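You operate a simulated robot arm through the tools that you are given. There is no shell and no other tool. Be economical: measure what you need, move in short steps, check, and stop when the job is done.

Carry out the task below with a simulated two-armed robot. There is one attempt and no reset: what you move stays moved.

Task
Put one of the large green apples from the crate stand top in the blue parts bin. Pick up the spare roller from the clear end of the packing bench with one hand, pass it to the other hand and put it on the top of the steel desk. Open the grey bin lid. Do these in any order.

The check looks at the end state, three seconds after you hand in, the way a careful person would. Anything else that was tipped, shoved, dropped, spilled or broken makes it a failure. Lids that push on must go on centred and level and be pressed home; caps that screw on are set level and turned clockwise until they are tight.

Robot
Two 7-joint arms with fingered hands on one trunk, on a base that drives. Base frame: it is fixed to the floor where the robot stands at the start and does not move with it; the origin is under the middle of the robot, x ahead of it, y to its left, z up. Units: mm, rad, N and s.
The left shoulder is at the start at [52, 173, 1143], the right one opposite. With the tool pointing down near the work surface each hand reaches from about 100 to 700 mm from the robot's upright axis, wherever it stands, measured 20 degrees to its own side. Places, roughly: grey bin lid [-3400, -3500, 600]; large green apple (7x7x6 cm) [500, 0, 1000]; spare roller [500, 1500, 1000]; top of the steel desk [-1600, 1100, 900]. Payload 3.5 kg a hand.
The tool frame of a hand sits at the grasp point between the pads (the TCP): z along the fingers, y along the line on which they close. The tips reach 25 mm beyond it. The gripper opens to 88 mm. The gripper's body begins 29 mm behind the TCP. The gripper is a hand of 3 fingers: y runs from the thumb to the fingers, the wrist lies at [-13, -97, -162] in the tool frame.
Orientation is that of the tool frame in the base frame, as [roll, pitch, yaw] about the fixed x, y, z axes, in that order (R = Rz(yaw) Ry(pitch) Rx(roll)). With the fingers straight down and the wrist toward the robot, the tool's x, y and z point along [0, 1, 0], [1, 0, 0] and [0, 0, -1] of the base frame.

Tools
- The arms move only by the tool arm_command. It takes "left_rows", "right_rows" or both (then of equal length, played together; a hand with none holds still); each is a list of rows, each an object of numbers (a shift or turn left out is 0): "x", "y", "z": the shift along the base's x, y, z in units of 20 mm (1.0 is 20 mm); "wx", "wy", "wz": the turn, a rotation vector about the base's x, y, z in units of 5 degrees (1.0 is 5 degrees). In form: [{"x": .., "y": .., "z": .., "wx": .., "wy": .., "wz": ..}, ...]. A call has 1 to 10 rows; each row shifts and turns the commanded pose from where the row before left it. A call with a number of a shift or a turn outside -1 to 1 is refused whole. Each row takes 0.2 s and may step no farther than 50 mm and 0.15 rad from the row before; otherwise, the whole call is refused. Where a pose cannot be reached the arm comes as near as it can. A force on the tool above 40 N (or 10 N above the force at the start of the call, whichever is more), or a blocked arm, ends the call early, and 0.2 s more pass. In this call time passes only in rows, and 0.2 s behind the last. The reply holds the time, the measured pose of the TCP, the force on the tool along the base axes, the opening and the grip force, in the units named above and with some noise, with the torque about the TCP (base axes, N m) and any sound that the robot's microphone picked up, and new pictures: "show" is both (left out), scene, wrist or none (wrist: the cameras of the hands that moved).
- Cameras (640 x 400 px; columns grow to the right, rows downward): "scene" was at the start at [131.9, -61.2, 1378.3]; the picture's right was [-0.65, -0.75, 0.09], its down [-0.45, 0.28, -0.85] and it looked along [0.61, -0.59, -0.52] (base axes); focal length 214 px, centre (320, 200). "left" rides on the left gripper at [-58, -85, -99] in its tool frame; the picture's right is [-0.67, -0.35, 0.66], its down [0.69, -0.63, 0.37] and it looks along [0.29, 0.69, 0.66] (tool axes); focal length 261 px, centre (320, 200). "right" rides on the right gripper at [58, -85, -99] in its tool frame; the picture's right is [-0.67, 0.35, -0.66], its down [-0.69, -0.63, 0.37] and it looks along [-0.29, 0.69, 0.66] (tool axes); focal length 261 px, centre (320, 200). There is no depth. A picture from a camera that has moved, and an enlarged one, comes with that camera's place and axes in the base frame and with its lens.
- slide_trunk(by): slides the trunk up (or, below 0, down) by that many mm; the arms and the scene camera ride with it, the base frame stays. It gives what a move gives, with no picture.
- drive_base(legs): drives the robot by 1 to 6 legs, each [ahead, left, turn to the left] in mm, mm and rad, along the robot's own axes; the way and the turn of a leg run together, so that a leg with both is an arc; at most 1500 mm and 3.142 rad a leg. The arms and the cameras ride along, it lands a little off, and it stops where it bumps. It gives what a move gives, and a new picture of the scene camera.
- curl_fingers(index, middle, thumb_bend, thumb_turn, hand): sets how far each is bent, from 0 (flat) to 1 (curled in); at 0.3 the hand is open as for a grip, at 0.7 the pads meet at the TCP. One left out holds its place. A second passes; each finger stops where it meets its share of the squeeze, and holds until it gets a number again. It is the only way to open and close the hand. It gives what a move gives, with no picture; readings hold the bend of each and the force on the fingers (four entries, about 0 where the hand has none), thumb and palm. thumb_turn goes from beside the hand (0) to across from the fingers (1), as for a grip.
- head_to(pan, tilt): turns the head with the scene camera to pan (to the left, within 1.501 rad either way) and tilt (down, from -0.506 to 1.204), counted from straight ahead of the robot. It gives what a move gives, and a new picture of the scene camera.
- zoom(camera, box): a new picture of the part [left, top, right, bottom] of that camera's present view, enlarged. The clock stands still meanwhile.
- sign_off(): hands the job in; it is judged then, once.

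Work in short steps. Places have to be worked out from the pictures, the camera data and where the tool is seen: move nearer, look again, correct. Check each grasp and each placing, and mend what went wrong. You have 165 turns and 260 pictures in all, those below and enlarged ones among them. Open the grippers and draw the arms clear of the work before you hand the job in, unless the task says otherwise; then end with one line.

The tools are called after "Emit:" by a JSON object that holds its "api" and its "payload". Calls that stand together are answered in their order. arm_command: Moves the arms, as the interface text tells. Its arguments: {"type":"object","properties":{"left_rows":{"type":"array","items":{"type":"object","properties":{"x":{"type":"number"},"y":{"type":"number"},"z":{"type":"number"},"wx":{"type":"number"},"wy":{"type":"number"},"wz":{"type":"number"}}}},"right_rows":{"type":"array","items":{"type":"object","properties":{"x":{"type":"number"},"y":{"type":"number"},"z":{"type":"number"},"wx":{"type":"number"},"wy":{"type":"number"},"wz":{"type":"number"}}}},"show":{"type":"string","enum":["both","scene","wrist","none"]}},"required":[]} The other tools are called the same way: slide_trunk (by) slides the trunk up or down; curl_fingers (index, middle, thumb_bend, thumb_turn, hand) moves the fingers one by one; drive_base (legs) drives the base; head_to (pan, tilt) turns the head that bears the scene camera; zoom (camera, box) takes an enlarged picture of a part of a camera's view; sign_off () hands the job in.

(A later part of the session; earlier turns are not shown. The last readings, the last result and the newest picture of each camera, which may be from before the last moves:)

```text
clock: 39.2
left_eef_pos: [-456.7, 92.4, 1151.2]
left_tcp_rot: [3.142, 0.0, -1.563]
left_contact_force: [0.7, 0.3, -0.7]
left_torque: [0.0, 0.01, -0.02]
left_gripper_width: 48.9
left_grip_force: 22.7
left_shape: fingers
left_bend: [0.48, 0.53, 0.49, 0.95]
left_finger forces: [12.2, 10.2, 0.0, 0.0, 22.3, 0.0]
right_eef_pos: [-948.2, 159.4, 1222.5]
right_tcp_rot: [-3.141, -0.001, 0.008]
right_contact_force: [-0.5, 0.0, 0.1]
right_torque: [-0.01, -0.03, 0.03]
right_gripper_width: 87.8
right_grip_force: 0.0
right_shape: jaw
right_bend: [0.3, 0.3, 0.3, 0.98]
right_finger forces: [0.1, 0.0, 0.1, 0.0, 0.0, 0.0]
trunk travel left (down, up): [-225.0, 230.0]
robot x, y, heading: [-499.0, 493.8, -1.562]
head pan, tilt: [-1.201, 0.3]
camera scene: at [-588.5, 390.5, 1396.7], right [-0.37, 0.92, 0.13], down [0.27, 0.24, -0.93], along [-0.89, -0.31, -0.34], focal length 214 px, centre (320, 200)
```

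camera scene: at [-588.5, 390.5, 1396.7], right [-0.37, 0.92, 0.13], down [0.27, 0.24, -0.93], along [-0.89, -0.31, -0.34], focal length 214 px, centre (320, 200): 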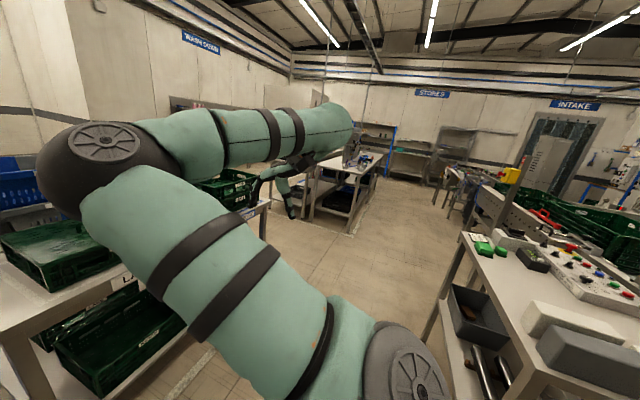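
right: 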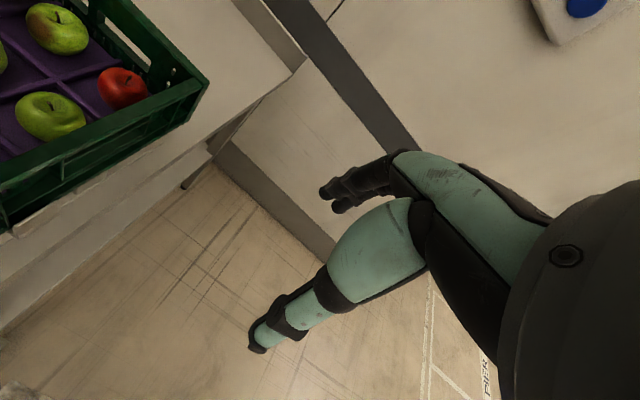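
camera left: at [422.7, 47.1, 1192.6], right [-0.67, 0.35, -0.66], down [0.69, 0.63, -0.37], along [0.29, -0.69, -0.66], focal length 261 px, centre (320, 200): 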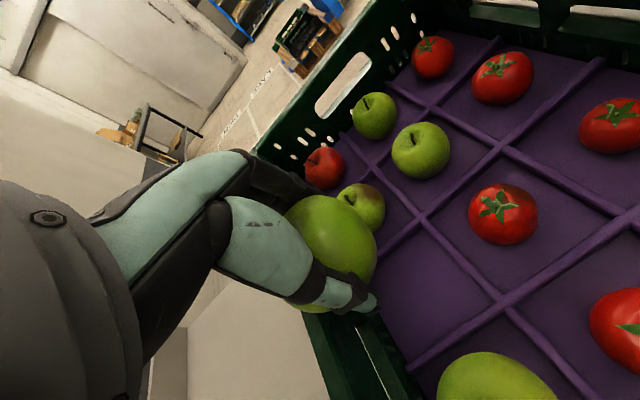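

Right side shows the steel desk with a control box and blocks. I turn further to see the desk and the remaining area.

Emit:
{"api": "drive_base", "payload": {"legs": [[0, 0, -1.4]]}}

Emit:
{"api": "head_to", "payload": {"pan": -0.9, "tilt": 0.35}}

Emit:
{"api": "head_to", "payload": {"pan": -0.4, "tilt": 0.55}}

```text
clock: 43.0
left_eef_pos: [-886.8, 383.5, 1152.5]
left_tcp_rot: [3.141, -0.001, -2.959]
left_contact_force: [-0.4, 0.3, -1.4]
left_torque: [0.02, -0.04, -0.01]
left_gripper_width: 48.5
left_grip_force: 21.8
left_shape: fingers
left_bend: [0.48, 0.53, 0.49, 0.95]
left_finger forces: [12.0, 10.2, 0.0, 0.1, 22.1, 0.1]
right_eef_pos: [-905.3, 878.0, 1222.1]
right_tcp_rot: [-3.14, 0.0, -1.389]
right_contact_force: [0.1, -0.5, -0.3]
right_torque: [0.05, 0.03, 0.01]
right_gripper_width: 87.7
right_grip_force: 0.0
right_shape: jaw
right_bend: [0.3, 0.3, 0.3, 0.98]
right_finger forces: [0.0, 0.0, 0.0, 0.1, 0.0, 0.0]
trunk travel left (down, up): [-225.0, 230.0]
robot x, y, heading: [-500.5, 497.6, -2.96]
head pan, tilt: [-1.201, 0.3]
camera scene: at [-618.0, 560.2, 1396.7], right [0.84, 0.52, 0.13], down [0.29, -0.23, -0.93], along [-0.46, 0.82, -0.34], focal length 214 px, centre (320, 200)
```

scene: 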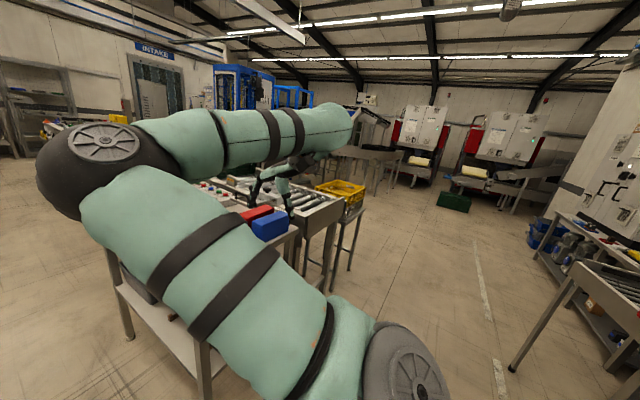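

```text
clock: 43.9
left_eef_pos: [-886.7, 382.7, 1153.0]
left_tcp_rot: [-3.141, -0.001, -2.96]
left_contact_force: [-1.2, -0.6, -1.2]
left_torque: [0.06, -0.03, 0.02]
left_gripper_width: 48.5
left_grip_force: 21.8
left_shape: fingers
left_bend: [0.48, 0.53, 0.49, 0.95]
left_finger forces: [12.0, 10.2, 0.1, 0.0, 22.1, 0.1]
right_eef_pos: [-905.3, 878.1, 1222.5]
right_tcp_rot: [3.141, 0.0, -1.39]
right_contact_force: [0.3, 0.0, 0.4]
right_torque: [0.0, 0.01, -0.03]
right_gripper_width: 87.6
right_grip_force: 0.2
right_shape: jaw
right_bend: [0.3, 0.3, 0.3, 0.98]
right_finger forces: [0.1, 0.0, 0.0, 0.0, 0.0, 0.0]
trunk travel left (down, up): [-225.0, 230.0]
robot x, y, heading: [-498.8, 493.6, -2.958]
head pan, tilt: [-0.901, 0.351]
camera scene: at [-638.2, 542.3, 1388.7], right [0.65, 0.75, 0.11], down [0.39, -0.2, -0.9], along [-0.65, 0.63, -0.42], focal length 214 px, centre (320, 200)
```

scene: 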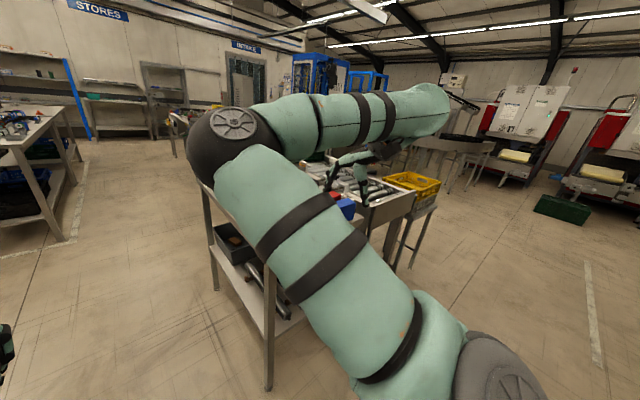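

```text
clock: 44.8
left_eef_pos: [-887.1, 383.7, 1153.6]
left_tcp_rot: [3.141, 0.0, -2.959]
left_contact_force: [0.1, -0.1, -1.8]
left_torque: [0.03, -0.04, -0.02]
left_gripper_width: 48.6
left_grip_force: 22.7
left_shape: fingers
left_bend: [0.48, 0.53, 0.49, 0.95]
left_finger forces: [12.0, 10.2, 0.0, 0.0, 22.0, 0.1]
right_eef_pos: [-906.8, 878.6, 1223.0]
right_tcp_rot: [-3.141, 0.0, -1.388]
right_contact_force: [-0.2, 0.3, 0.0]
right_torque: [0.0, 0.04, -0.01]
right_gripper_width: 87.6
right_grip_force: 0.0
right_shape: jaw
right_bend: [0.3, 0.3, 0.3, 0.98]
right_finger forces: [0.0, 0.1, 0.1, 0.1, 0.1, 0.1]
trunk travel left (down, up): [-225.0, 230.0]
robot x, y, heading: [-493.7, 495.2, -2.964]
head pan, tilt: [-0.4, 0.55]
camera scene: at [-653.1, 501.0, 1367.2], right [0.21, 0.98, 0.05], down [0.62, -0.09, -0.78], along [-0.75, 0.2, -0.63], focal length 214 px, centre (320, 200)
```

scene: 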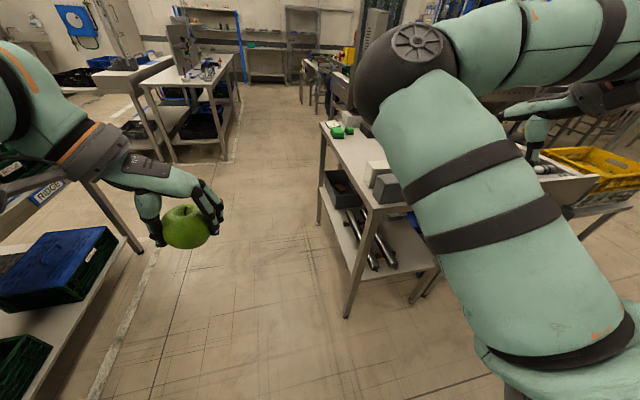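

No bin near the desk top. I turn back toward the trolley and move nearer to inspect its bin.

Emit:
{"api": "drive_base", "payload": {"legs": [[0, 0, 1.39], [400, 250, 0]]}}

Emit:
{"api": "head_to", "payload": {"pan": -0.15, "tilt": 0.65}}

```text
clock: 51.0
left_eef_pos: [-214.3, -316.1, 1152.0]
left_tcp_rot: [-3.14, 0.0, -1.582]
left_contact_force: [0.0, -0.2, -0.6]
left_torque: [0.04, -0.04, -0.02]
left_gripper_width: 48.3
left_grip_force: 22.2
left_shape: fingers
left_bend: [0.48, 0.53, 0.49, 0.95]
left_finger forces: [11.8, 10.1, 0.0, 0.1, 21.9, 0.1]
right_eef_pos: [-704.5, -240.0, 1223.0]
right_tcp_rot: [-3.141, 0.001, -0.011]
right_contact_force: [0.7, -1.0, 0.1]
right_torque: [0.01, 0.04, 0.0]
right_gripper_width: 87.7
right_grip_force: 0.0
right_shape: jaw
right_bend: [0.3, 0.3, 0.3, 0.98]
right_finger forces: [0.0, 0.0, 0.0, 0.0, 0.0, 0.0]
trunk travel left (down, up): [-225.0, 230.0]
robot x, y, heading: [-246.5, 89.8, -1.585]
head pan, tilt: [-0.4, 0.55]
camera scene: at [-288.7, -61.5, 1367.2], right [-0.92, 0.4, 0.05], down [0.21, 0.59, -0.78], along [-0.34, -0.7, -0.63], focal length 214 px, centre (320, 200)
```

scene: 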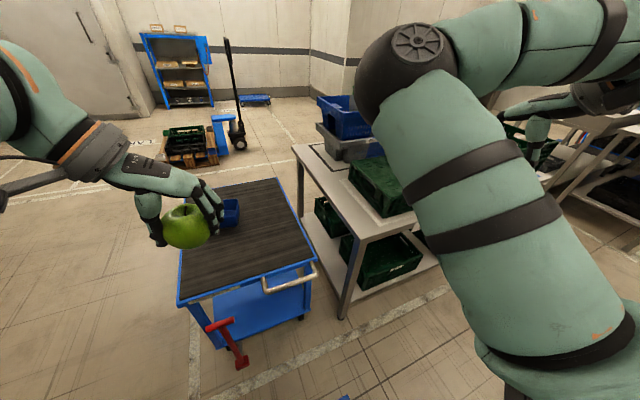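

```text
clock: 51.8
left_eef_pos: [-214.3, -316.5, 1152.3]
left_tcp_rot: [-3.141, 0.0, -1.582]
left_contact_force: [0.4, 1.1, -1.8]
left_torque: [0.0, -0.01, -0.02]
left_gripper_width: 48.1
left_grip_force: 21.5
left_shape: fingers
left_bend: [0.48, 0.53, 0.49, 0.95]
left_finger forces: [11.9, 10.1, 0.0, 0.0, 21.9, 0.0]
right_eef_pos: [-703.7, -240.1, 1223.0]
right_tcp_rot: [-3.14, 0.001, -0.011]
right_contact_force: [0.4, 0.3, -0.2]
right_torque: [-0.01, 0.02, 0.02]
right_gripper_width: 87.4
right_grip_force: 0.0
right_shape: jaw
right_bend: [0.3, 0.3, 0.3, 0.98]
right_finger forces: [0.0, 0.1, 0.0, 0.0, 0.0, 0.0]
trunk travel left (down, up): [-225.0, 230.0]
robot x, y, heading: [-244.5, 84.1, -1.582]
head pan, tilt: [-0.15, 0.649]
camera scene: at [-266.4, -64.5, 1358.0], right [-0.99, 0.16, 0.02], down [0.1, 0.7, -0.7], along [-0.13, -0.69, -0.71], focal length 214 px, centre (320, 200)
```

scene: 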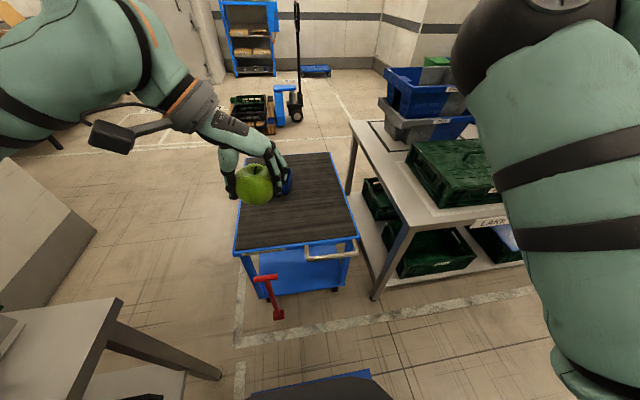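

The hand hides the bin; I shift the left hand aside (+x) and look again.

Emit:
{"api": "arm_command", "payload": {"left_rows": [{"x": 1}, {"x": 1}, {"x": 1}, {"x": 1}, {"x": 1}, {"x": 1}], "show": "scene"}}

Emit:
{"api": "zoom", "payload": {"camera": "scene", "box": [230, 150, 350, 225]}}

```text
clock: 53.2
left_eef_pos: [-92.6, -316.3, 1152.3]
left_tcp_rot: [3.14, -0.002, -1.581]
left_contact_force: [-0.1, -0.2, -0.1]
left_torque: [0.0, 0.03, 0.01]
left_gripper_width: 48.0
left_grip_force: 22.1
left_shape: fingers
left_bend: [0.48, 0.53, 0.49, 0.95]
left_finger forces: [11.7, 10.1, 0.1, 0.0, 21.9, 0.0]
right_eef_pos: [-703.3, -240.0, 1222.8]
right_tcp_rot: [3.141, 0.001, -0.012]
right_contact_force: [0.4, 0.0, -0.4]
right_torque: [-0.03, 0.02, 0.0]
right_gripper_width: 87.5
right_grip_force: 0.1
right_shape: jaw
right_bend: [0.3, 0.3, 0.3, 0.98]
right_finger forces: [0.1, 0.0, 0.0, 0.0, 0.1, 0.0]
trunk travel left (down, up): [-225.0, 230.0]
robot x, y, heading: [-249.4, 85.8, -1.586]
head pan, tilt: [-0.15, 0.649]
camera scene: at [-265.8, -63.8, 1358.0], right [-0.99, 0.16, 0.02], down [0.1, 0.7, -0.71], along [-0.13, -0.69, -0.71], focal length 214 px, centre (320, 200)
```

scene: 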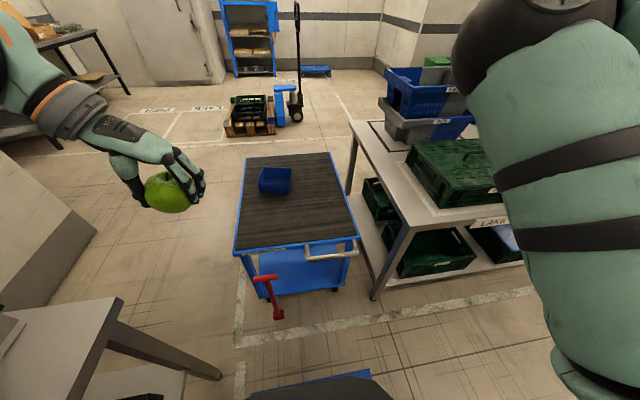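

```text
5.33 times, centred on (290, 188) of scene
camera zoom: at [-265.8, -63.8, 1358.0], right [-0.99, 0.16, 0.02], down [0.1, 0.7, -0.71], along [-0.13, -0.69, -0.71], focal length 1144 px, centre (480, 267)
```

zoom: 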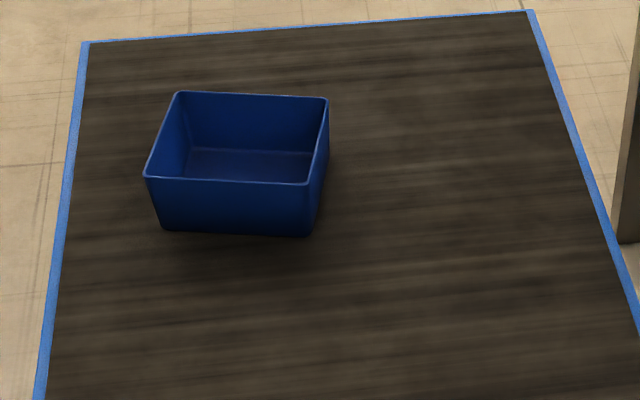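

Both bins look alike. Before deciding I inspect the bench bin and its surroundings (the clear plates with coloured grips look like lids) closely from the front.

Emit:
{"api": "drive_base", "payload": {"legs": [[-600, 0, 0], [0, 0, 1.57]]}}

Emit:
{"api": "head_to", "payload": {"pan": -0.1, "tilt": 0.6}}

```text
clock: 60.4
left_eef_pos: [160.8, 829.8, 1152.2]
left_tcp_rot: [3.141, -0.001, -0.007]
left_contact_force: [1.1, 0.1, -1.2]
left_torque: [0.0, 0.03, 0.02]
left_gripper_width: 47.4
left_grip_force: 20.2
left_shape: fingers
left_bend: [0.49, 0.53, 0.49, 0.95]
left_finger forces: [10.0, 10.1, 0.0, 0.0, 21.3, 0.0]
right_eef_pos: [87.7, 219.8, 1223.0]
right_tcp_rot: [-3.141, 0.0, 1.564]
right_contact_force: [0.4, 0.6, 0.3]
right_torque: [0.0, 0.01, 0.0]
right_gripper_width: 87.7
right_grip_force: 0.1
right_shape: jaw
right_bend: [0.3, 0.3, 0.3, 0.98]
right_finger forces: [0.1, 0.0, 0.0, 0.0, 0.0, 0.1]
trunk travel left (down, up): [-225.0, 230.0]
robot x, y, heading: [-239.1, 672.2, -0.013]
head pan, tilt: [-0.15, 0.649]
camera scene: at [-95.0, 659.3, 1358.0], right [-0.16, -0.99, 0.02], down [-0.7, 0.1, -0.7], along [0.69, -0.12, -0.71], focal length 214 px, centre (320, 200)
```

scene: 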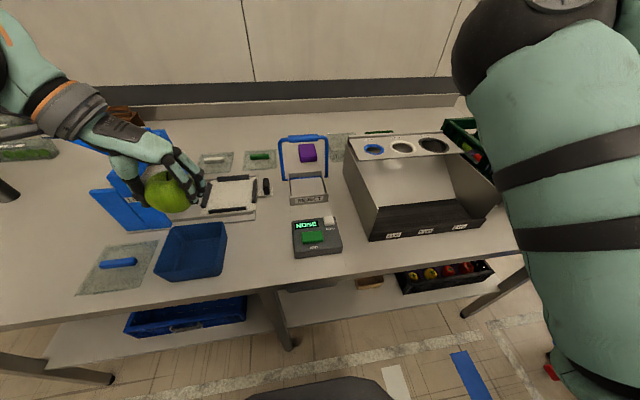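

```text
clock: 61.0
left_eef_pos: [161.8, 829.2, 1151.7]
left_tcp_rot: [-3.14, 0.0, -0.006]
left_contact_force: [0.0, 0.0, -1.4]
left_torque: [-0.01, -0.02, 0.03]
left_gripper_width: 47.4
left_grip_force: 20.4
left_shape: fingers
left_bend: [0.49, 0.53, 0.49, 0.95]
left_finger forces: [10.0, 10.0, 0.0, 0.0, 21.3, 0.0]
right_eef_pos: [86.2, 219.8, 1223.5]
right_tcp_rot: [-3.141, 0.0, 1.564]
right_contact_force: [-0.7, 0.5, -0.5]
right_torque: [-0.02, 0.03, -0.01]
right_gripper_width: 87.6
right_grip_force: 0.0
right_shape: jaw
right_bend: [0.3, 0.3, 0.3, 0.98]
right_finger forces: [0.0, 0.0, 0.0, 0.0, 0.1, 0.1]
trunk travel left (down, up): [-225.0, 230.0]
robot x, y, heading: [-241.5, 670.8, -0.004]
head pan, tilt: [-0.099, 0.6]
camera scene: at [-92.3, 663.5, 1361.9], right [-0.11, -0.99, 0.01], down [-0.67, 0.06, -0.74], along [0.73, -0.09, -0.67], focal length 214 px, centre (320, 200)
```

scene: 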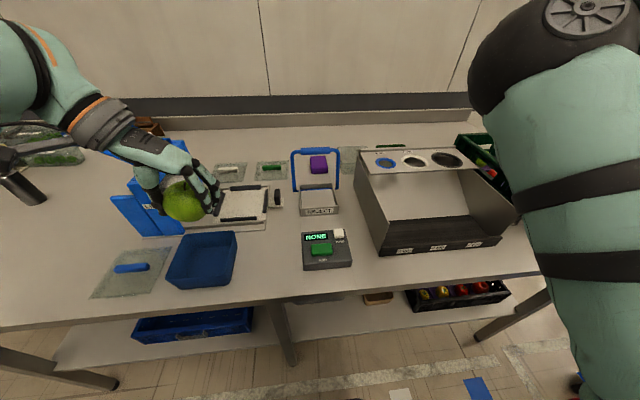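

I zoom on this bench bin and on the line of clear plates to see what they are.

Emit:
{"api": "zoom", "payload": {"camera": "scene", "box": [80, 210, 260, 310]}}

Emit:
{"api": "zoom", "payload": {"camera": "scene", "box": [200, 130, 440, 280]}}

```text
3.56 times, centred on (170, 260) of scene
camera zoom: at [-92.3, 663.5, 1361.9], right [-0.11, -0.99, 0.01], down [-0.67, 0.06, -0.74], along [0.73, -0.09, -0.67], focal length 763 px, centre (853, -13)
```

zoom: 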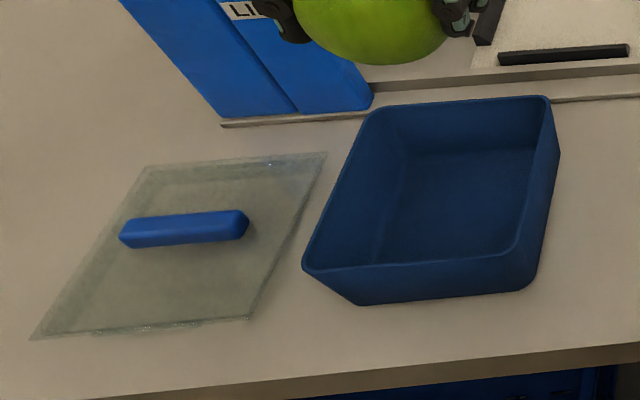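

```text
2.67 times, centred on (320, 205) of scene
camera zoom: at [-92.3, 663.5, 1361.9], right [-0.11, -0.99, 0.01], down [-0.67, 0.06, -0.74], along [0.73, -0.09, -0.67], focal length 572 px, centre (320, 187)
```

zoom: 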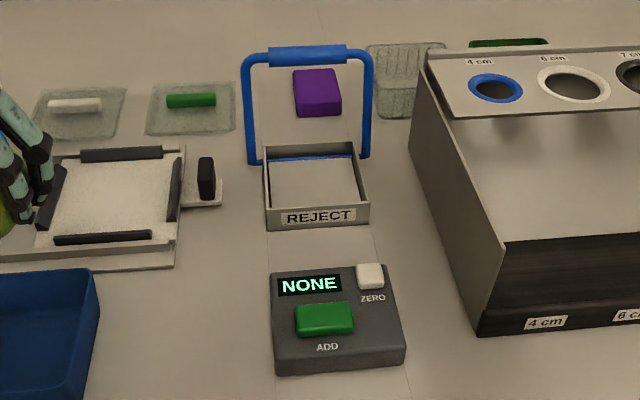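

The bench container is a push-lid tub (its clear lid with blue grip lies beside it), so the trolley bin must be the parts bin; it triangulates to about (-194, -920), rim z≈680. I drive toward the trolley's front.

Emit:
{"api": "drive_base", "payload": {"legs": [[-150, 0, 0], [0, 0, -1.57], [650, 0, 0]]}}

Emit:
{"api": "head_to", "payload": {"pan": 0, "tilt": 1.1}}

```text
clock: 69.3
left_eef_pos: [-184.1, -371.6, 1152.6]
left_tcp_rot: [3.141, 0.001, -1.523]
left_contact_force: [0.3, 0.2, -0.7]
left_torque: [0.04, -0.01, -0.02]
left_gripper_width: 44.5
left_grip_force: 19.6
left_shape: fingers
left_bend: [0.51, 0.53, 0.5, 0.95]
left_finger forces: [9.5, 10.1, 0.0, 0.0, 19.4, 0.1]
right_eef_pos: [-795.4, -331.9, 1222.2]
right_tcp_rot: [3.141, 0.0, 0.046]
right_contact_force: [0.8, 0.9, 0.0]
right_torque: [-0.02, -0.01, -0.03]
right_gripper_width: 87.7
right_grip_force: 0.0
right_shape: jaw
right_bend: [0.3, 0.3, 0.3, 0.98]
right_finger forces: [0.1, 0.0, 0.1, 0.0, 0.0, 0.0]
trunk travel left (down, up): [-225.0, 230.0]
robot x, y, heading: [-359.1, 22.9, -1.524]
head pan, tilt: [-0.099, 0.6]
camera scene: at [-365.6, -131.3, 1362.0], right [-1.0, 0.05, 0.01], down [0.02, 0.67, -0.74], along [-0.05, -0.74, -0.67], focal length 214 px, centre (320, 200)
```

scene: 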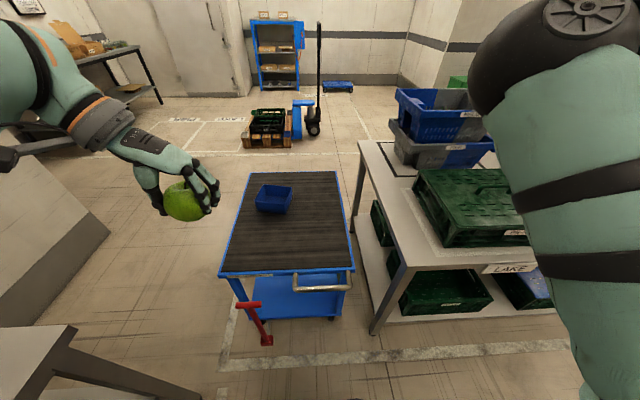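

```text
clock: 70.3
left_eef_pos: [-182.8, -372.1, 1152.4]
left_tcp_rot: [-3.141, -0.001, -1.523]
left_contact_force: [-0.5, -0.1, -1.1]
left_torque: [0.03, -0.03, 0.0]
left_gripper_width: 44.8
left_grip_force: 19.4
left_shape: fingers
left_bend: [0.51, 0.53, 0.5, 0.95]
left_finger forces: [9.4, 10.0, 0.0, 0.1, 19.4, 0.1]
right_eef_pos: [-796.9, -331.3, 1222.4]
right_tcp_rot: [3.141, 0.001, 0.047]
right_contact_force: [0.8, -0.4, 0.1]
right_torque: [-0.02, 0.0, -0.02]
right_gripper_width: 87.4
right_grip_force: 0.1
right_shape: jaw
right_bend: [0.3, 0.3, 0.3, 0.98]
right_finger forces: [0.0, 0.1, 0.1, 0.0, 0.1, 0.0]
trunk travel left (down, up): [-225.0, 230.0]
robot x, y, heading: [-359.1, 21.8, -1.521]
head pan, tilt: [0.0, 1.1]
camera scene: at [-358.3, -101.3, 1327.2], right [-1.0, -0.05, 0.0], down [-0.04, 0.94, -0.33], along [0.02, -0.33, -0.95], focal length 214 px, centre (320, 200)
```

scene: 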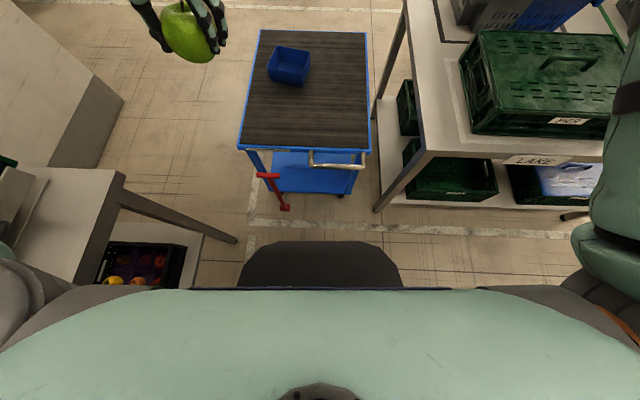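

The path ahead is clear with the brake foot at y≈-480 and the handle at y≈-490. I first draw the right arm back from the crate table, then approach.

Emit:
{"api": "arm_command", "payload": {"right_rows": [{"x": 1, "y": 1}, {"x": 1, "y": 1}, {"x": 1, "y": 1}, {"x": 1, "y": 1}, {"x": 1, "y": 1}, {"x": 1, "y": 0.5}, {"x": 1}], "show": "none"}}

Emit:
{"api": "drive_base", "payload": {"legs": [[200, 0, 0]]}}

Emit:
{"api": "slide_trunk", "payload": {"by": -110}}

Emit:
{"api": "head_to", "payload": {"pan": 0.1, "tilt": 0.8}}

```text
clock: 71.7
left_eef_pos: [-183.1, -371.5, 1151.2]
left_tcp_rot: [-3.14, 0.002, -1.521]
left_contact_force: [0.2, 0.4, -0.8]
left_torque: [0.0, 0.0, 0.0]
left_gripper_width: 44.7
left_grip_force: 19.7
left_shape: fingers
left_bend: [0.51, 0.53, 0.5, 0.95]
left_finger forces: [9.3, 10.1, 0.1, 0.0, 19.4, 0.0]
right_eef_pos: [-707.5, -208.6, 1211.7]
right_tcp_rot: [3.131, -0.122, -0.085]
right_contact_force: [0.0, 0.4, -0.6]
right_torque: [0.03, -0.01, -0.03]
right_gripper_width: 87.7
right_grip_force: 0.0
right_shape: jaw
right_bend: [0.3, 0.3, 0.3, 0.98]
right_finger forces: [0.0, 0.0, 0.0, 0.0, 0.1, 0.0]
trunk travel left (down, up): [-225.0, 230.0]
robot x, y, heading: [-361.2, 16.5, -1.527]
head pan, tilt: [0.0, 1.1]
stopped in row 6 (right hand): the arm was blocked; the commanded pose is now the measured one
```

```text
clock: 73.2
left_eef_pos: [-172.0, -569.3, 1152.8]
left_tcp_rot: [-3.141, 0.001, -1.519]
left_contact_force: [0.4, -0.4, -2.5]
left_torque: [0.03, 0.02, -0.02]
left_gripper_width: 44.5
left_grip_force: 19.2
left_shape: fingers
left_bend: [0.51, 0.53, 0.5, 0.95]
left_finger forces: [9.4, 10.1, 0.0, 0.0, 19.4, 0.1]
right_eef_pos: [-696.8, -408.5, 1211.8]
right_tcp_rot: [3.13, -0.124, -0.084]
right_contact_force: [0.4, 0.6, 0.6]
right_torque: [0.0, -0.01, 0.0]
right_gripper_width: 88.0
right_grip_force: 0.1
right_shape: jaw
right_bend: [0.3, 0.3, 0.3, 0.98]
right_finger forces: [0.0, 0.0, 0.0, 0.0, 0.1, 0.1]
trunk travel left (down, up): [-225.0, 230.0]
robot x, y, heading: [-355.1, -177.4, -1.522]
head pan, tilt: [0.0, 1.1]
camera scene: at [-348.4, -298.9, 1327.4], right [-1.0, -0.05, 0.0], down [-0.05, 0.94, -0.33], along [0.02, -0.33, -0.95], focal length 214 px, centre (320, 200)
```

scene: 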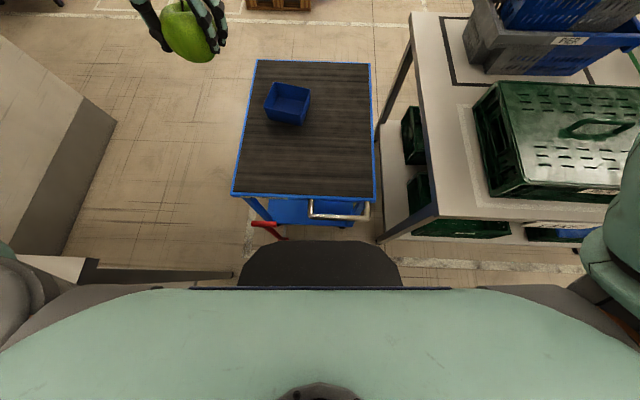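

```text
clock: 74.7
left_eef_pos: [-172.1, -569.5, 1042.9]
left_tcp_rot: [-3.14, 0.0, -1.519]
left_contact_force: [0.2, 1.0, -0.5]
left_torque: [0.01, 0.01, -0.02]
left_gripper_width: 44.3
left_grip_force: 19.8
left_shape: fingers
left_bend: [0.51, 0.54, 0.5, 0.95]
left_finger forces: [9.4, 10.1, 0.1, 0.0, 19.4, 0.1]
right_eef_pos: [-697.7, -408.4, 1101.5]
right_tcp_rot: [3.129, -0.122, -0.083]
right_contact_force: [-0.8, 0.7, -0.4]
right_torque: [-0.04, 0.0, -0.01]
right_gripper_width: 87.9
right_grip_force: 0.0
right_shape: jaw
right_bend: [0.3, 0.3, 0.3, 0.98]
right_finger forces: [0.1, 0.0, 0.1, 0.1, 0.0, 0.0]
trunk travel left (down, up): [-115.0, 340.0]
robot x, y, heading: [-354.0, -177.5, -1.517]
head pan, tilt: [0.0, 1.1]
```

```text
clock: 75.5
left_eef_pos: [-171.8, -570.1, 1042.2]
left_tcp_rot: [-3.141, 0.0, -1.521]
left_contact_force: [-0.1, 0.9, -1.4]
left_torque: [0.01, 0.03, -0.07]
left_gripper_width: 44.7
left_grip_force: 19.8
left_shape: fingers
left_bend: [0.51, 0.54, 0.5, 0.95]
left_finger forces: [9.4, 10.0, 0.0, 0.0, 19.3, 0.0]
right_eef_pos: [-698.6, -407.5, 1101.3]
right_tcp_rot: [3.131, -0.123, -0.081]
right_contact_force: [0.5, 0.0, 0.5]
right_torque: [0.01, -0.05, 0.0]
right_gripper_width: 87.7
right_grip_force: 0.1
right_shape: jaw
right_bend: [0.3, 0.3, 0.3, 0.98]
right_finger forces: [0.0, 0.1, 0.0, 0.0, 0.1, 0.1]
trunk travel left (down, up): [-115.0, 340.0]
robot x, y, heading: [-350.7, -176.6, -1.518]
head pan, tilt: [0.099, 0.799]
camera scene: at [-335.3, -397.7, 1201.7], right [-0.99, -0.14, -0.03], down [-0.12, 0.88, -0.45], along [0.09, -0.44, -0.89], focal length 214 px, centre (320, 200)
```

scene: 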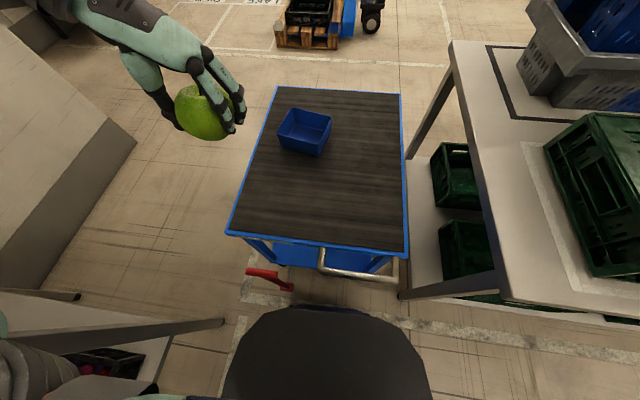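

The bin is confirmed at about (-193, -921, rim 680), slightly out of reach from here. The black trunk front is ~85 mm short of the trolley handle, so I advance 45 mm, then extend the left hand.

Emit:
{"api": "drive_base", "payload": {"legs": [[45, 20, 0]]}}

Emit:
{"api": "arm_command", "payload": {"left_rows": [{"y": -1}, {"y": -1}, {"y": -1}, {"y": -1}, {"y": -1}, {"y": -1}, {"y": -1}, {"y": -1}, {"y": -1}, {"y": -1}], "show": "scene"}}

```text
clock: 76.4
left_eef_pos: [-151.1, -612.4, 1042.6]
left_tcp_rot: [3.139, 0.001, -1.522]
left_contact_force: [0.9, 0.7, -0.9]
left_torque: [0.02, 0.0, 0.0]
left_gripper_width: 44.8
left_grip_force: 19.3
left_shape: fingers
left_bend: [0.51, 0.54, 0.5, 0.95]
left_finger forces: [9.3, 10.1, 0.0, 0.0, 19.4, 0.1]
right_eef_pos: [-676.0, -451.1, 1100.3]
right_tcp_rot: [3.129, -0.123, -0.085]
right_contact_force: [-0.2, -0.5, -0.1]
right_torque: [0.0, 0.01, -0.01]
right_gripper_width: 87.7
right_grip_force: 0.1
right_shape: jaw
right_bend: [0.3, 0.3, 0.3, 0.98]
right_finger forces: [0.1, 0.0, 0.1, 0.1, 0.1, 0.1]
trunk travel left (down, up): [-115.0, 340.0]
robot x, y, heading: [-328.7, -218.8, -1.522]
head pan, tilt: [0.099, 0.799]
camera scene: at [-313.6, -439.9, 1202.1], right [-0.99, -0.14, -0.03], down [-0.12, 0.88, -0.45], along [0.09, -0.44, -0.89], focal length 214 px, centre (320, 200)
```

scene: 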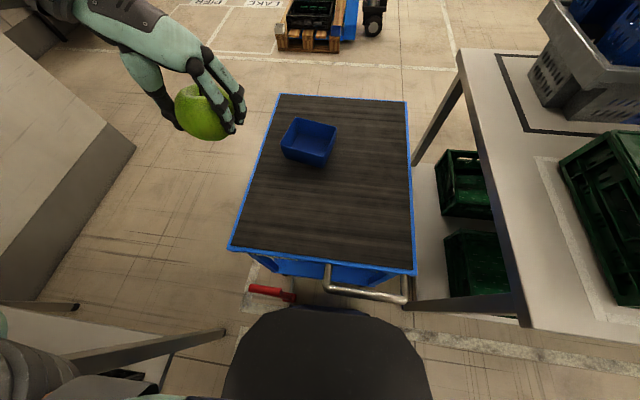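

```text
clock: 78.6
left_eef_pos: [-148.6, -812.1, 1042.6]
left_tcp_rot: [-3.139, -0.001, -1.522]
left_contact_force: [0.0, 0.6, -0.7]
left_torque: [0.02, -0.01, -0.02]
left_gripper_width: 44.5
left_grip_force: 19.0
left_shape: fingers
left_bend: [0.51, 0.54, 0.5, 0.95]
left_finger forces: [8.9, 10.0, 0.1, 0.0, 19.3, 0.1]
right_eef_pos: [-675.9, -451.8, 1101.0]
right_tcp_rot: [3.13, -0.122, -0.085]
right_contact_force: [0.2, -0.2, -0.9]
right_torque: [0.01, 0.02, -0.03]
right_gripper_width: 87.5
right_grip_force: 0.1
right_shape: jaw
right_bend: [0.3, 0.3, 0.3, 0.98]
right_finger forces: [0.1, 0.1, 0.1, 0.0, 0.1, 0.0]
trunk travel left (down, up): [-115.0, 340.0]
robot x, y, heading: [-328.9, -223.5, -1.519]
head pan, tilt: [0.099, 0.799]
camera scene: at [-313.7, -441.1, 1201.6], right [-0.99, -0.14, -0.03], down [-0.12, 0.88, -0.45], along [0.09, -0.44, -0.89], focal length 214 px, centre (320, 200)
```

scene: 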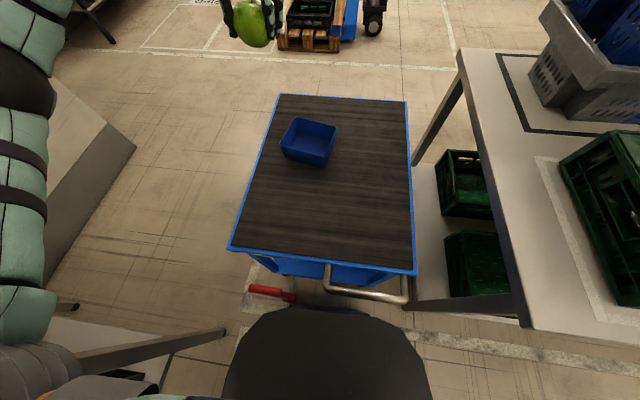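

Arm extends well. I continue to above the bin and descend to z≈800.

Emit:
{"api": "arm_command", "payload": {"left_rows": [{"y": -1, "x": -0.5, "z": -1}, {"y": -1, "x": -0.5, "z": -1}, {"y": -1, "x": -0.5, "z": -1}, {"y": -1, "x": -0.5, "z": -1}, {"y": -1, "z": -1}, {"z": -1}, {"z": -1}, {"z": -1}, {"z": -1}, {"z": -1}], "show": "both"}}

```text
clock: 80.8
left_eef_pos: [-190.0, -911.4, 841.4]
left_tcp_rot: [3.141, 0.002, -1.522]
left_contact_force: [-0.8, -0.6, -1.2]
left_torque: [-0.02, -0.01, -0.04]
left_gripper_width: 43.8
left_grip_force: 18.5
left_shape: fingers
left_bend: [0.51, 0.54, 0.51, 0.95]
left_finger forces: [8.4, 9.0, 0.1, 0.1, 18.8, 0.0]
left hand out of reach, approached as far as the arm can: row 5
right_eef_pos: [-675.7, -451.9, 1101.6]
right_tcp_rot: [3.132, -0.121, -0.083]
right_contact_force: [-0.8, 0.4, -1.0]
right_torque: [0.03, 0.02, -0.01]
right_gripper_width: 87.8
right_grip_force: 0.1
right_shape: jaw
right_bend: [0.3, 0.3, 0.3, 0.98]
right_finger forces: [0.0, 0.1, 0.0, 0.1, 0.0, 0.0]
trunk travel left (down, up): [-115.0, 340.0]
robot x, y, heading: [-329.5, -222.3, -1.52]
head pan, tilt: [0.099, 0.799]
camera scene: at [-313.5, -440.9, 1201.6], right [-0.99, -0.14, -0.03], down [-0.12, 0.88, -0.45], along [0.09, -0.44, -0.89], focal length 214 px, centre (320, 200)
camera left: at [-108.5, -848.3, 940.1], right [0.31, 0.69, -0.66], down [0.66, -0.65, -0.37], along [-0.68, -0.32, -0.66], focal length 261 px, centre (320, 200)
```

scene: 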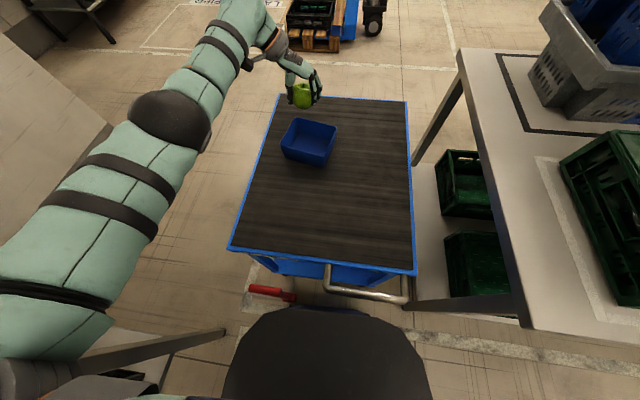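
left: 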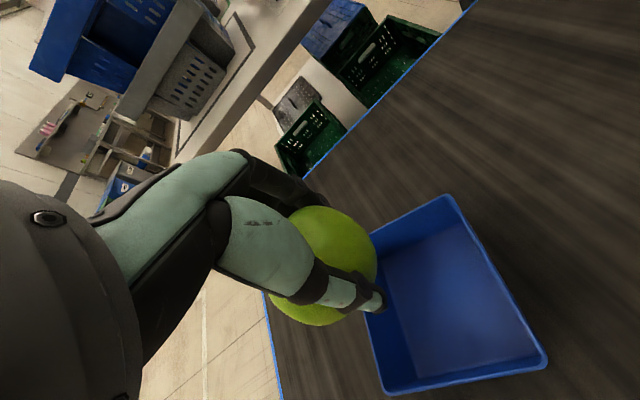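

Bin center estimates average (-183, -910); hand is at (-190, -911). I shift slightly and descend to just above the rim.

Emit:
{"api": "arm_command", "payload": {"left_rows": [{"x": 0.3, "z": -1}, {"z": -1}, {"z": -1}, {"z": -1}, {"z": -1}, {"z": -0.8}], "show": "both"}}

Emit:
{"api": "zoom", "payload": {"camera": "scene", "box": [250, 80, 370, 180]}}

```text
clock: 82.2
left_eef_pos: [-177.8, -898.5, 728.1]
left_tcp_rot: [-3.14, 0.001, -1.523]
left_contact_force: [-0.1, -0.3, -2.3]
left_torque: [0.01, 0.01, -0.04]
left_gripper_width: 43.4
left_grip_force: 18.0
left_shape: fingers
left_bend: [0.52, 0.54, 0.51, 0.95]
left_finger forces: [8.4, 9.1, 0.1, 0.1, 18.8, 0.0]
left hand out of reach, approached as far as the arm can: row 4, 5, 6
right_eef_pos: [-675.3, -452.3, 1101.7]
right_tcp_rot: [3.131, -0.122, -0.084]
right_contact_force: [-0.6, 0.3, -0.2]
right_torque: [-0.02, 0.0, 0.04]
right_gripper_width: 87.5
right_grip_force: 0.0
right_shape: jaw
right_bend: [0.3, 0.3, 0.3, 0.98]
right_finger forces: [0.0, 0.1, 0.0, 0.0, 0.0, 0.0]
trunk travel left (down, up): [-115.0, 340.0]
robot x, y, heading: [-329.0, -218.0, -1.519]
head pan, tilt: [0.099, 0.799]
camera scene: at [-313.2, -440.9, 1201.6], right [-0.99, -0.14, -0.03], down [-0.12, 0.88, -0.45], along [0.09, -0.44, -0.89], focal length 214 px, centre (320, 200)
camera left: at [-96.2, -835.6, 826.7], right [0.32, 0.69, -0.66], down [0.66, -0.65, -0.37], along [-0.68, -0.32, -0.66], focal length 261 px, centre (320, 200)
```

scene: 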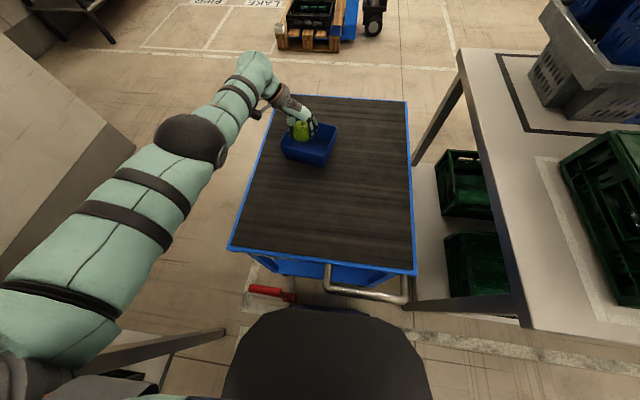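
left: 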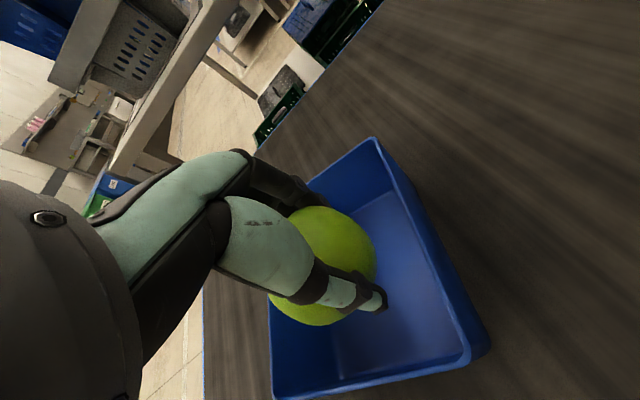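

```text
4.00 times, centred on (310, 130) of scene
camera zoom: at [-313.2, -440.9, 1201.6], right [-0.99, -0.14, -0.03], down [-0.12, 0.88, -0.45], along [0.09, -0.44, -0.89], focal length 858 px, centre (360, 480)
```

zoom: 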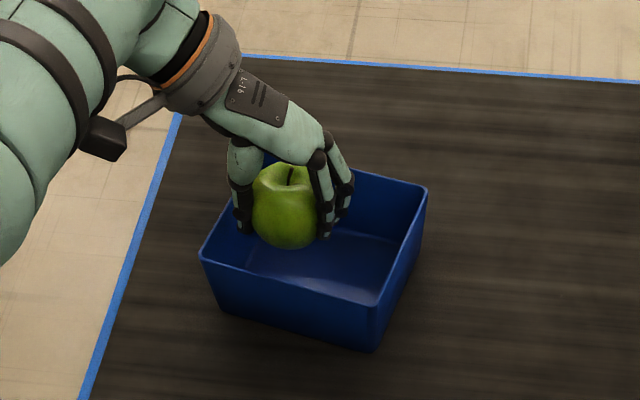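

The hand is just over the bin's near-left part and at the edge of reach; the bin center computes to about (-193, -927). I turn the wrist toward the robot 45° to gain reach and shift.

Emit:
{"api": "arm_command", "payload": {"left_rows": [{"wz": 1, "z": 0.5}, {"wz": 1}, {"wz": 1}, {"wz": 1}, {"wz": 1}, {"wz": 1, "x": -0.2, "y": -0.3}, {"wz": 1, "x": -0.2, "y": -0.3}, {"wz": 1, "x": -0.2, "y": -0.4}, {"wz": 1, "x": -0.2, "y": -0.3}], "show": "both"}}

Emit:
{"api": "zoom", "payload": {"camera": "scene", "box": [250, 80, 370, 180]}}

```text
clock: 84.2
left_eef_pos: [-194.3, -924.2, 737.7]
left_tcp_rot: [-3.141, -0.001, -0.735]
left_contact_force: [-0.1, 0.0, -1.6]
left_torque: [-0.01, 0.02, -0.02]
left_gripper_width: 43.0
left_grip_force: 17.3
left_shape: fingers
left_bend: [0.52, 0.54, 0.51, 0.95]
left_finger forces: [8.1, 9.1, 0.0, 0.0, 18.6, 0.0]
right_eef_pos: [-675.7, -451.9, 1102.0]
right_tcp_rot: [3.131, -0.122, -0.084]
right_contact_force: [0.7, 0.2, -0.4]
right_torque: [-0.02, -0.02, 0.03]
right_gripper_width: 87.7
right_grip_force: 0.0
right_shape: jaw
right_bend: [0.3, 0.3, 0.3, 0.98]
right_finger forces: [0.0, 0.1, 0.1, 0.0, 0.0, 0.0]
trunk travel left (down, up): [-115.0, 340.0]
robot x, y, heading: [-329.5, -222.9, -1.521]
head pan, tilt: [0.099, 0.799]
camera scene: at [-313.6, -440.6, 1201.7], right [-0.99, -0.14, -0.03], down [-0.12, 0.88, -0.45], along [0.09, -0.44, -0.89], focal length 214 px, centre (320, 200)
camera left: at [-180.9, -822.2, 836.4], right [-0.26, 0.71, -0.66], down [0.93, 0.01, -0.37], along [-0.25, -0.71, -0.66], focal length 261 px, centre (320, 200)
```

scene: 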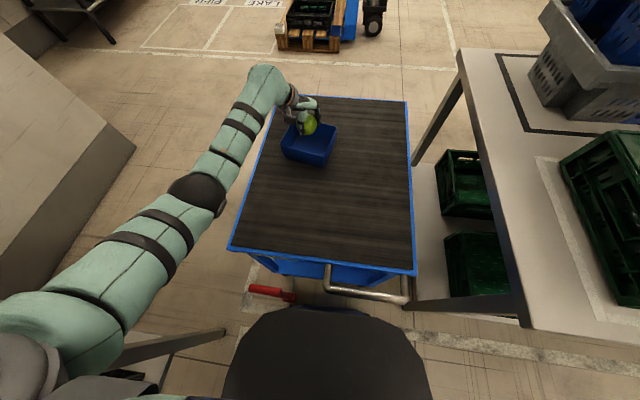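
left: 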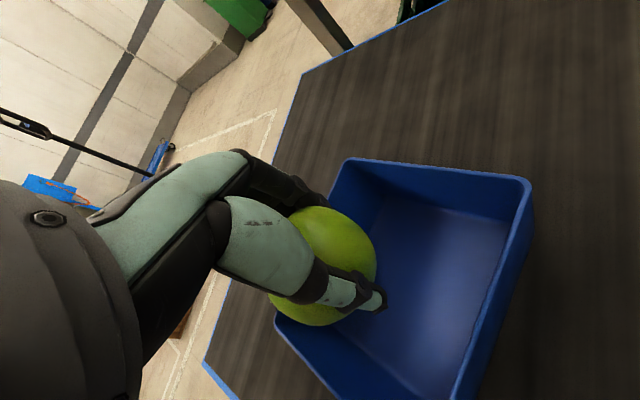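

```text
4.00 times, centred on (310, 130) of scene
camera zoom: at [-313.6, -440.6, 1201.7], right [-0.99, -0.14, -0.03], down [-0.12, 0.88, -0.45], along [0.09, -0.44, -0.89], focal length 858 px, centre (360, 480)
```

zoom: 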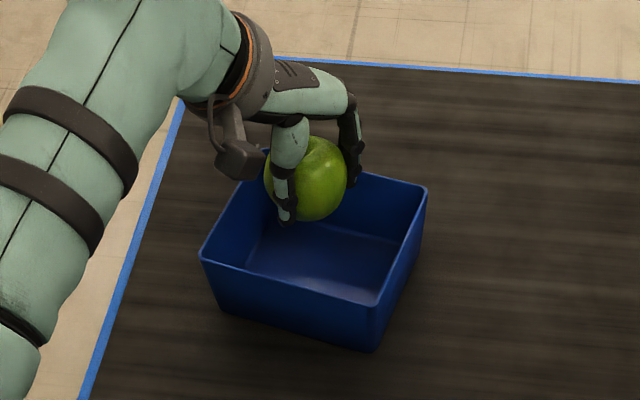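

By geometry the TCP (-194, -924) is over the bin's center (-191, -925). I lower into the bin.

Emit:
{"api": "arm_command", "payload": {"left_rows": [{"z": -1}, {"z": -1}, {"z": -1}, {"z": -0.6}], "show": "both"}}

Emit:
{"api": "zoom", "payload": {"camera": "scene", "box": [250, 80, 370, 180]}}

```text
clock: 85.2
left_eef_pos: [-194.6, -924.0, 666.9]
left_tcp_rot: [3.141, -0.002, -0.736]
left_contact_force: [-0.1, 0.0, 3.4]
left_torque: [-0.04, 0.01, -0.03]
left_gripper_width: 42.8
left_grip_force: 18.1
left_shape: fingers
left_bend: [0.52, 0.54, 0.51, 0.95]
left_finger forces: [8.8, 8.5, 0.1, 0.1, 19.3, 0.0]
right_eef_pos: [-676.4, -450.3, 1102.7]
right_tcp_rot: [3.129, -0.124, -0.084]
right_contact_force: [0.2, 0.6, 0.2]
right_torque: [-0.02, -0.01, 0.0]
right_gripper_width: 87.7
right_grip_force: 0.0
right_shape: jaw
right_bend: [0.3, 0.3, 0.3, 0.98]
right_finger forces: [0.1, 0.0, 0.0, 0.1, 0.0, 0.0]
trunk travel left (down, up): [-115.0, 340.0]
robot x, y, heading: [-328.1, -218.5, -1.527]
head pan, tilt: [0.099, 0.799]
camera scene: at [-313.9, -438.9, 1202.3], right [-0.99, -0.14, -0.03], down [-0.11, 0.88, -0.45], along [0.09, -0.45, -0.89], focal length 214 px, centre (320, 200)
camera left: at [-180.9, -821.2, 765.6], right [-0.26, 0.71, -0.66], down [0.93, 0.01, -0.37], along [-0.25, -0.71, -0.66], focal length 261 px, centre (320, 200)
```

scene: 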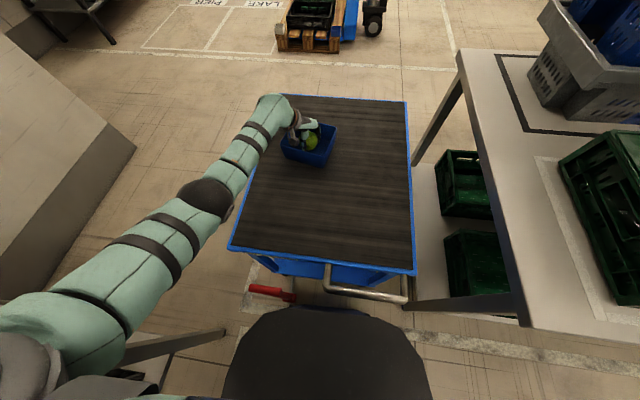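
left: 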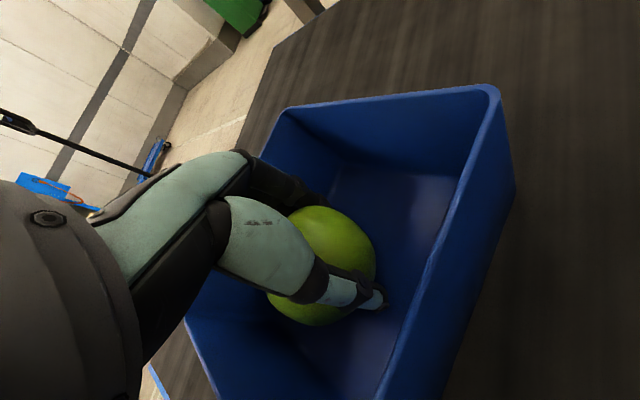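

```text
4.00 times, centred on (310, 130) of scene
camera zoom: at [-313.9, -438.9, 1202.3], right [-0.99, -0.14, -0.03], down [-0.11, 0.88, -0.45], along [0.09, -0.45, -0.89], focal length 858 px, centre (360, 480)
```

zoom: 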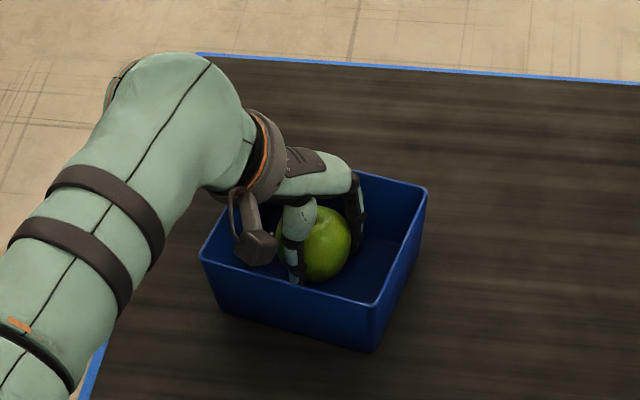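

A light upward force shows the apple rests on the bin floor. I open the fingers moderately.

Emit:
{"api": "curl_fingers", "payload": {"hand": "left", "index": 0.36, "middle": 0.36, "thumb_bend": 0.36}}

Emit:
{"api": "arm_command", "payload": {"left_rows": [{"z": 0.5}, {"z": 0.5}, {"z": 1}, {"z": 1}, {"z": 1}, {"z": 1}, {"z": 1}, {"z": 1}], "show": "both"}}

```text
clock: 86.2
left_eef_pos: [-193.5, -923.4, 665.1]
left_tcp_rot: [-3.141, 0.001, -0.738]
left_contact_force: [0.4, 0.3, -1.0]
left_torque: [0.01, 0.02, 0.02]
left_gripper_width: 71.7
left_grip_force: 0.4
left_shape: fingers
left_bend: [0.36, 0.36, 0.36, 0.97]
left_finger forces: [0.0, 0.7, 0.1, 0.0, 0.1, 0.1]
right_eef_pos: [-675.7, -451.1, 1101.8]
right_tcp_rot: [3.132, -0.122, -0.084]
right_contact_force: [0.3, -0.1, 0.3]
right_torque: [-0.01, 0.04, 0.01]
right_gripper_width: 87.6
right_grip_force: 0.0
right_shape: jaw
right_bend: [0.3, 0.3, 0.3, 0.98]
right_finger forces: [0.0, 0.0, 0.1, 0.0, 0.0, 0.0]
trunk travel left (down, up): [-115.0, 340.0]
robot x, y, heading: [-329.2, -220.5, -1.52]
head pan, tilt: [0.099, 0.799]
```

```text
clock: 88.0
left_eef_pos: [-193.7, -922.2, 808.3]
left_tcp_rot: [-3.141, -0.001, -0.735]
left_contact_force: [0.2, 0.0, 1.0]
left_torque: [0.0, 0.01, 0.0]
left_gripper_width: 71.8
left_grip_force: 0.0
left_shape: fingers
left_bend: [0.36, 0.36, 0.36, 0.97]
left_finger forces: [0.0, 0.0, 0.1, 0.0, 0.0, 0.0]
right_eef_pos: [-676.5, -450.9, 1101.7]
right_tcp_rot: [3.129, -0.122, -0.084]
right_contact_force: [-0.1, -0.6, 0.5]
right_torque: [0.01, 0.03, 0.04]
right_gripper_width: 87.9
right_grip_force: 0.1
right_shape: jaw
right_bend: [0.3, 0.3, 0.3, 0.98]
right_finger forces: [0.0, 0.0, 0.1, 0.0, 0.0, 0.1]
trunk travel left (down, up): [-115.0, 340.0]
robot x, y, heading: [-330.3, -223.3, -1.522]
head pan, tilt: [0.099, 0.799]
camera scene: at [-313.5, -440.2, 1201.8], right [-0.99, -0.14, -0.03], down [-0.12, 0.88, -0.45], along [0.09, -0.44, -0.89], focal length 214 px, centre (320, 200)
camera left: at [-181.3, -820.7, 907.5], right [-0.26, 0.71, -0.66], down [0.93, 0.01, -0.37], along [-0.25, -0.71, -0.66], focal length 261 px, centre (320, 200)
```

scene: 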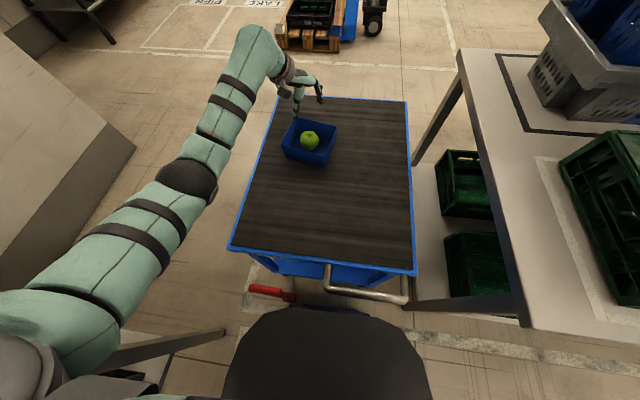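
left: 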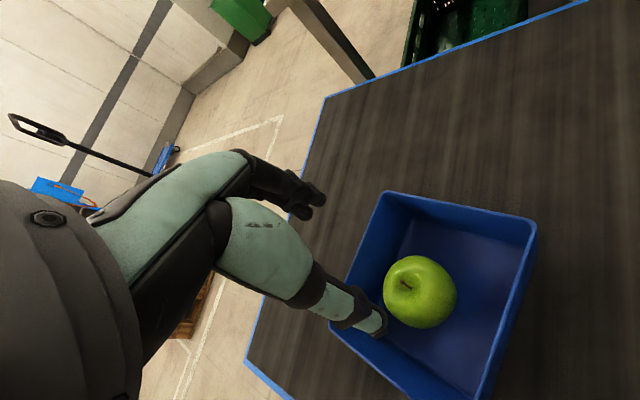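

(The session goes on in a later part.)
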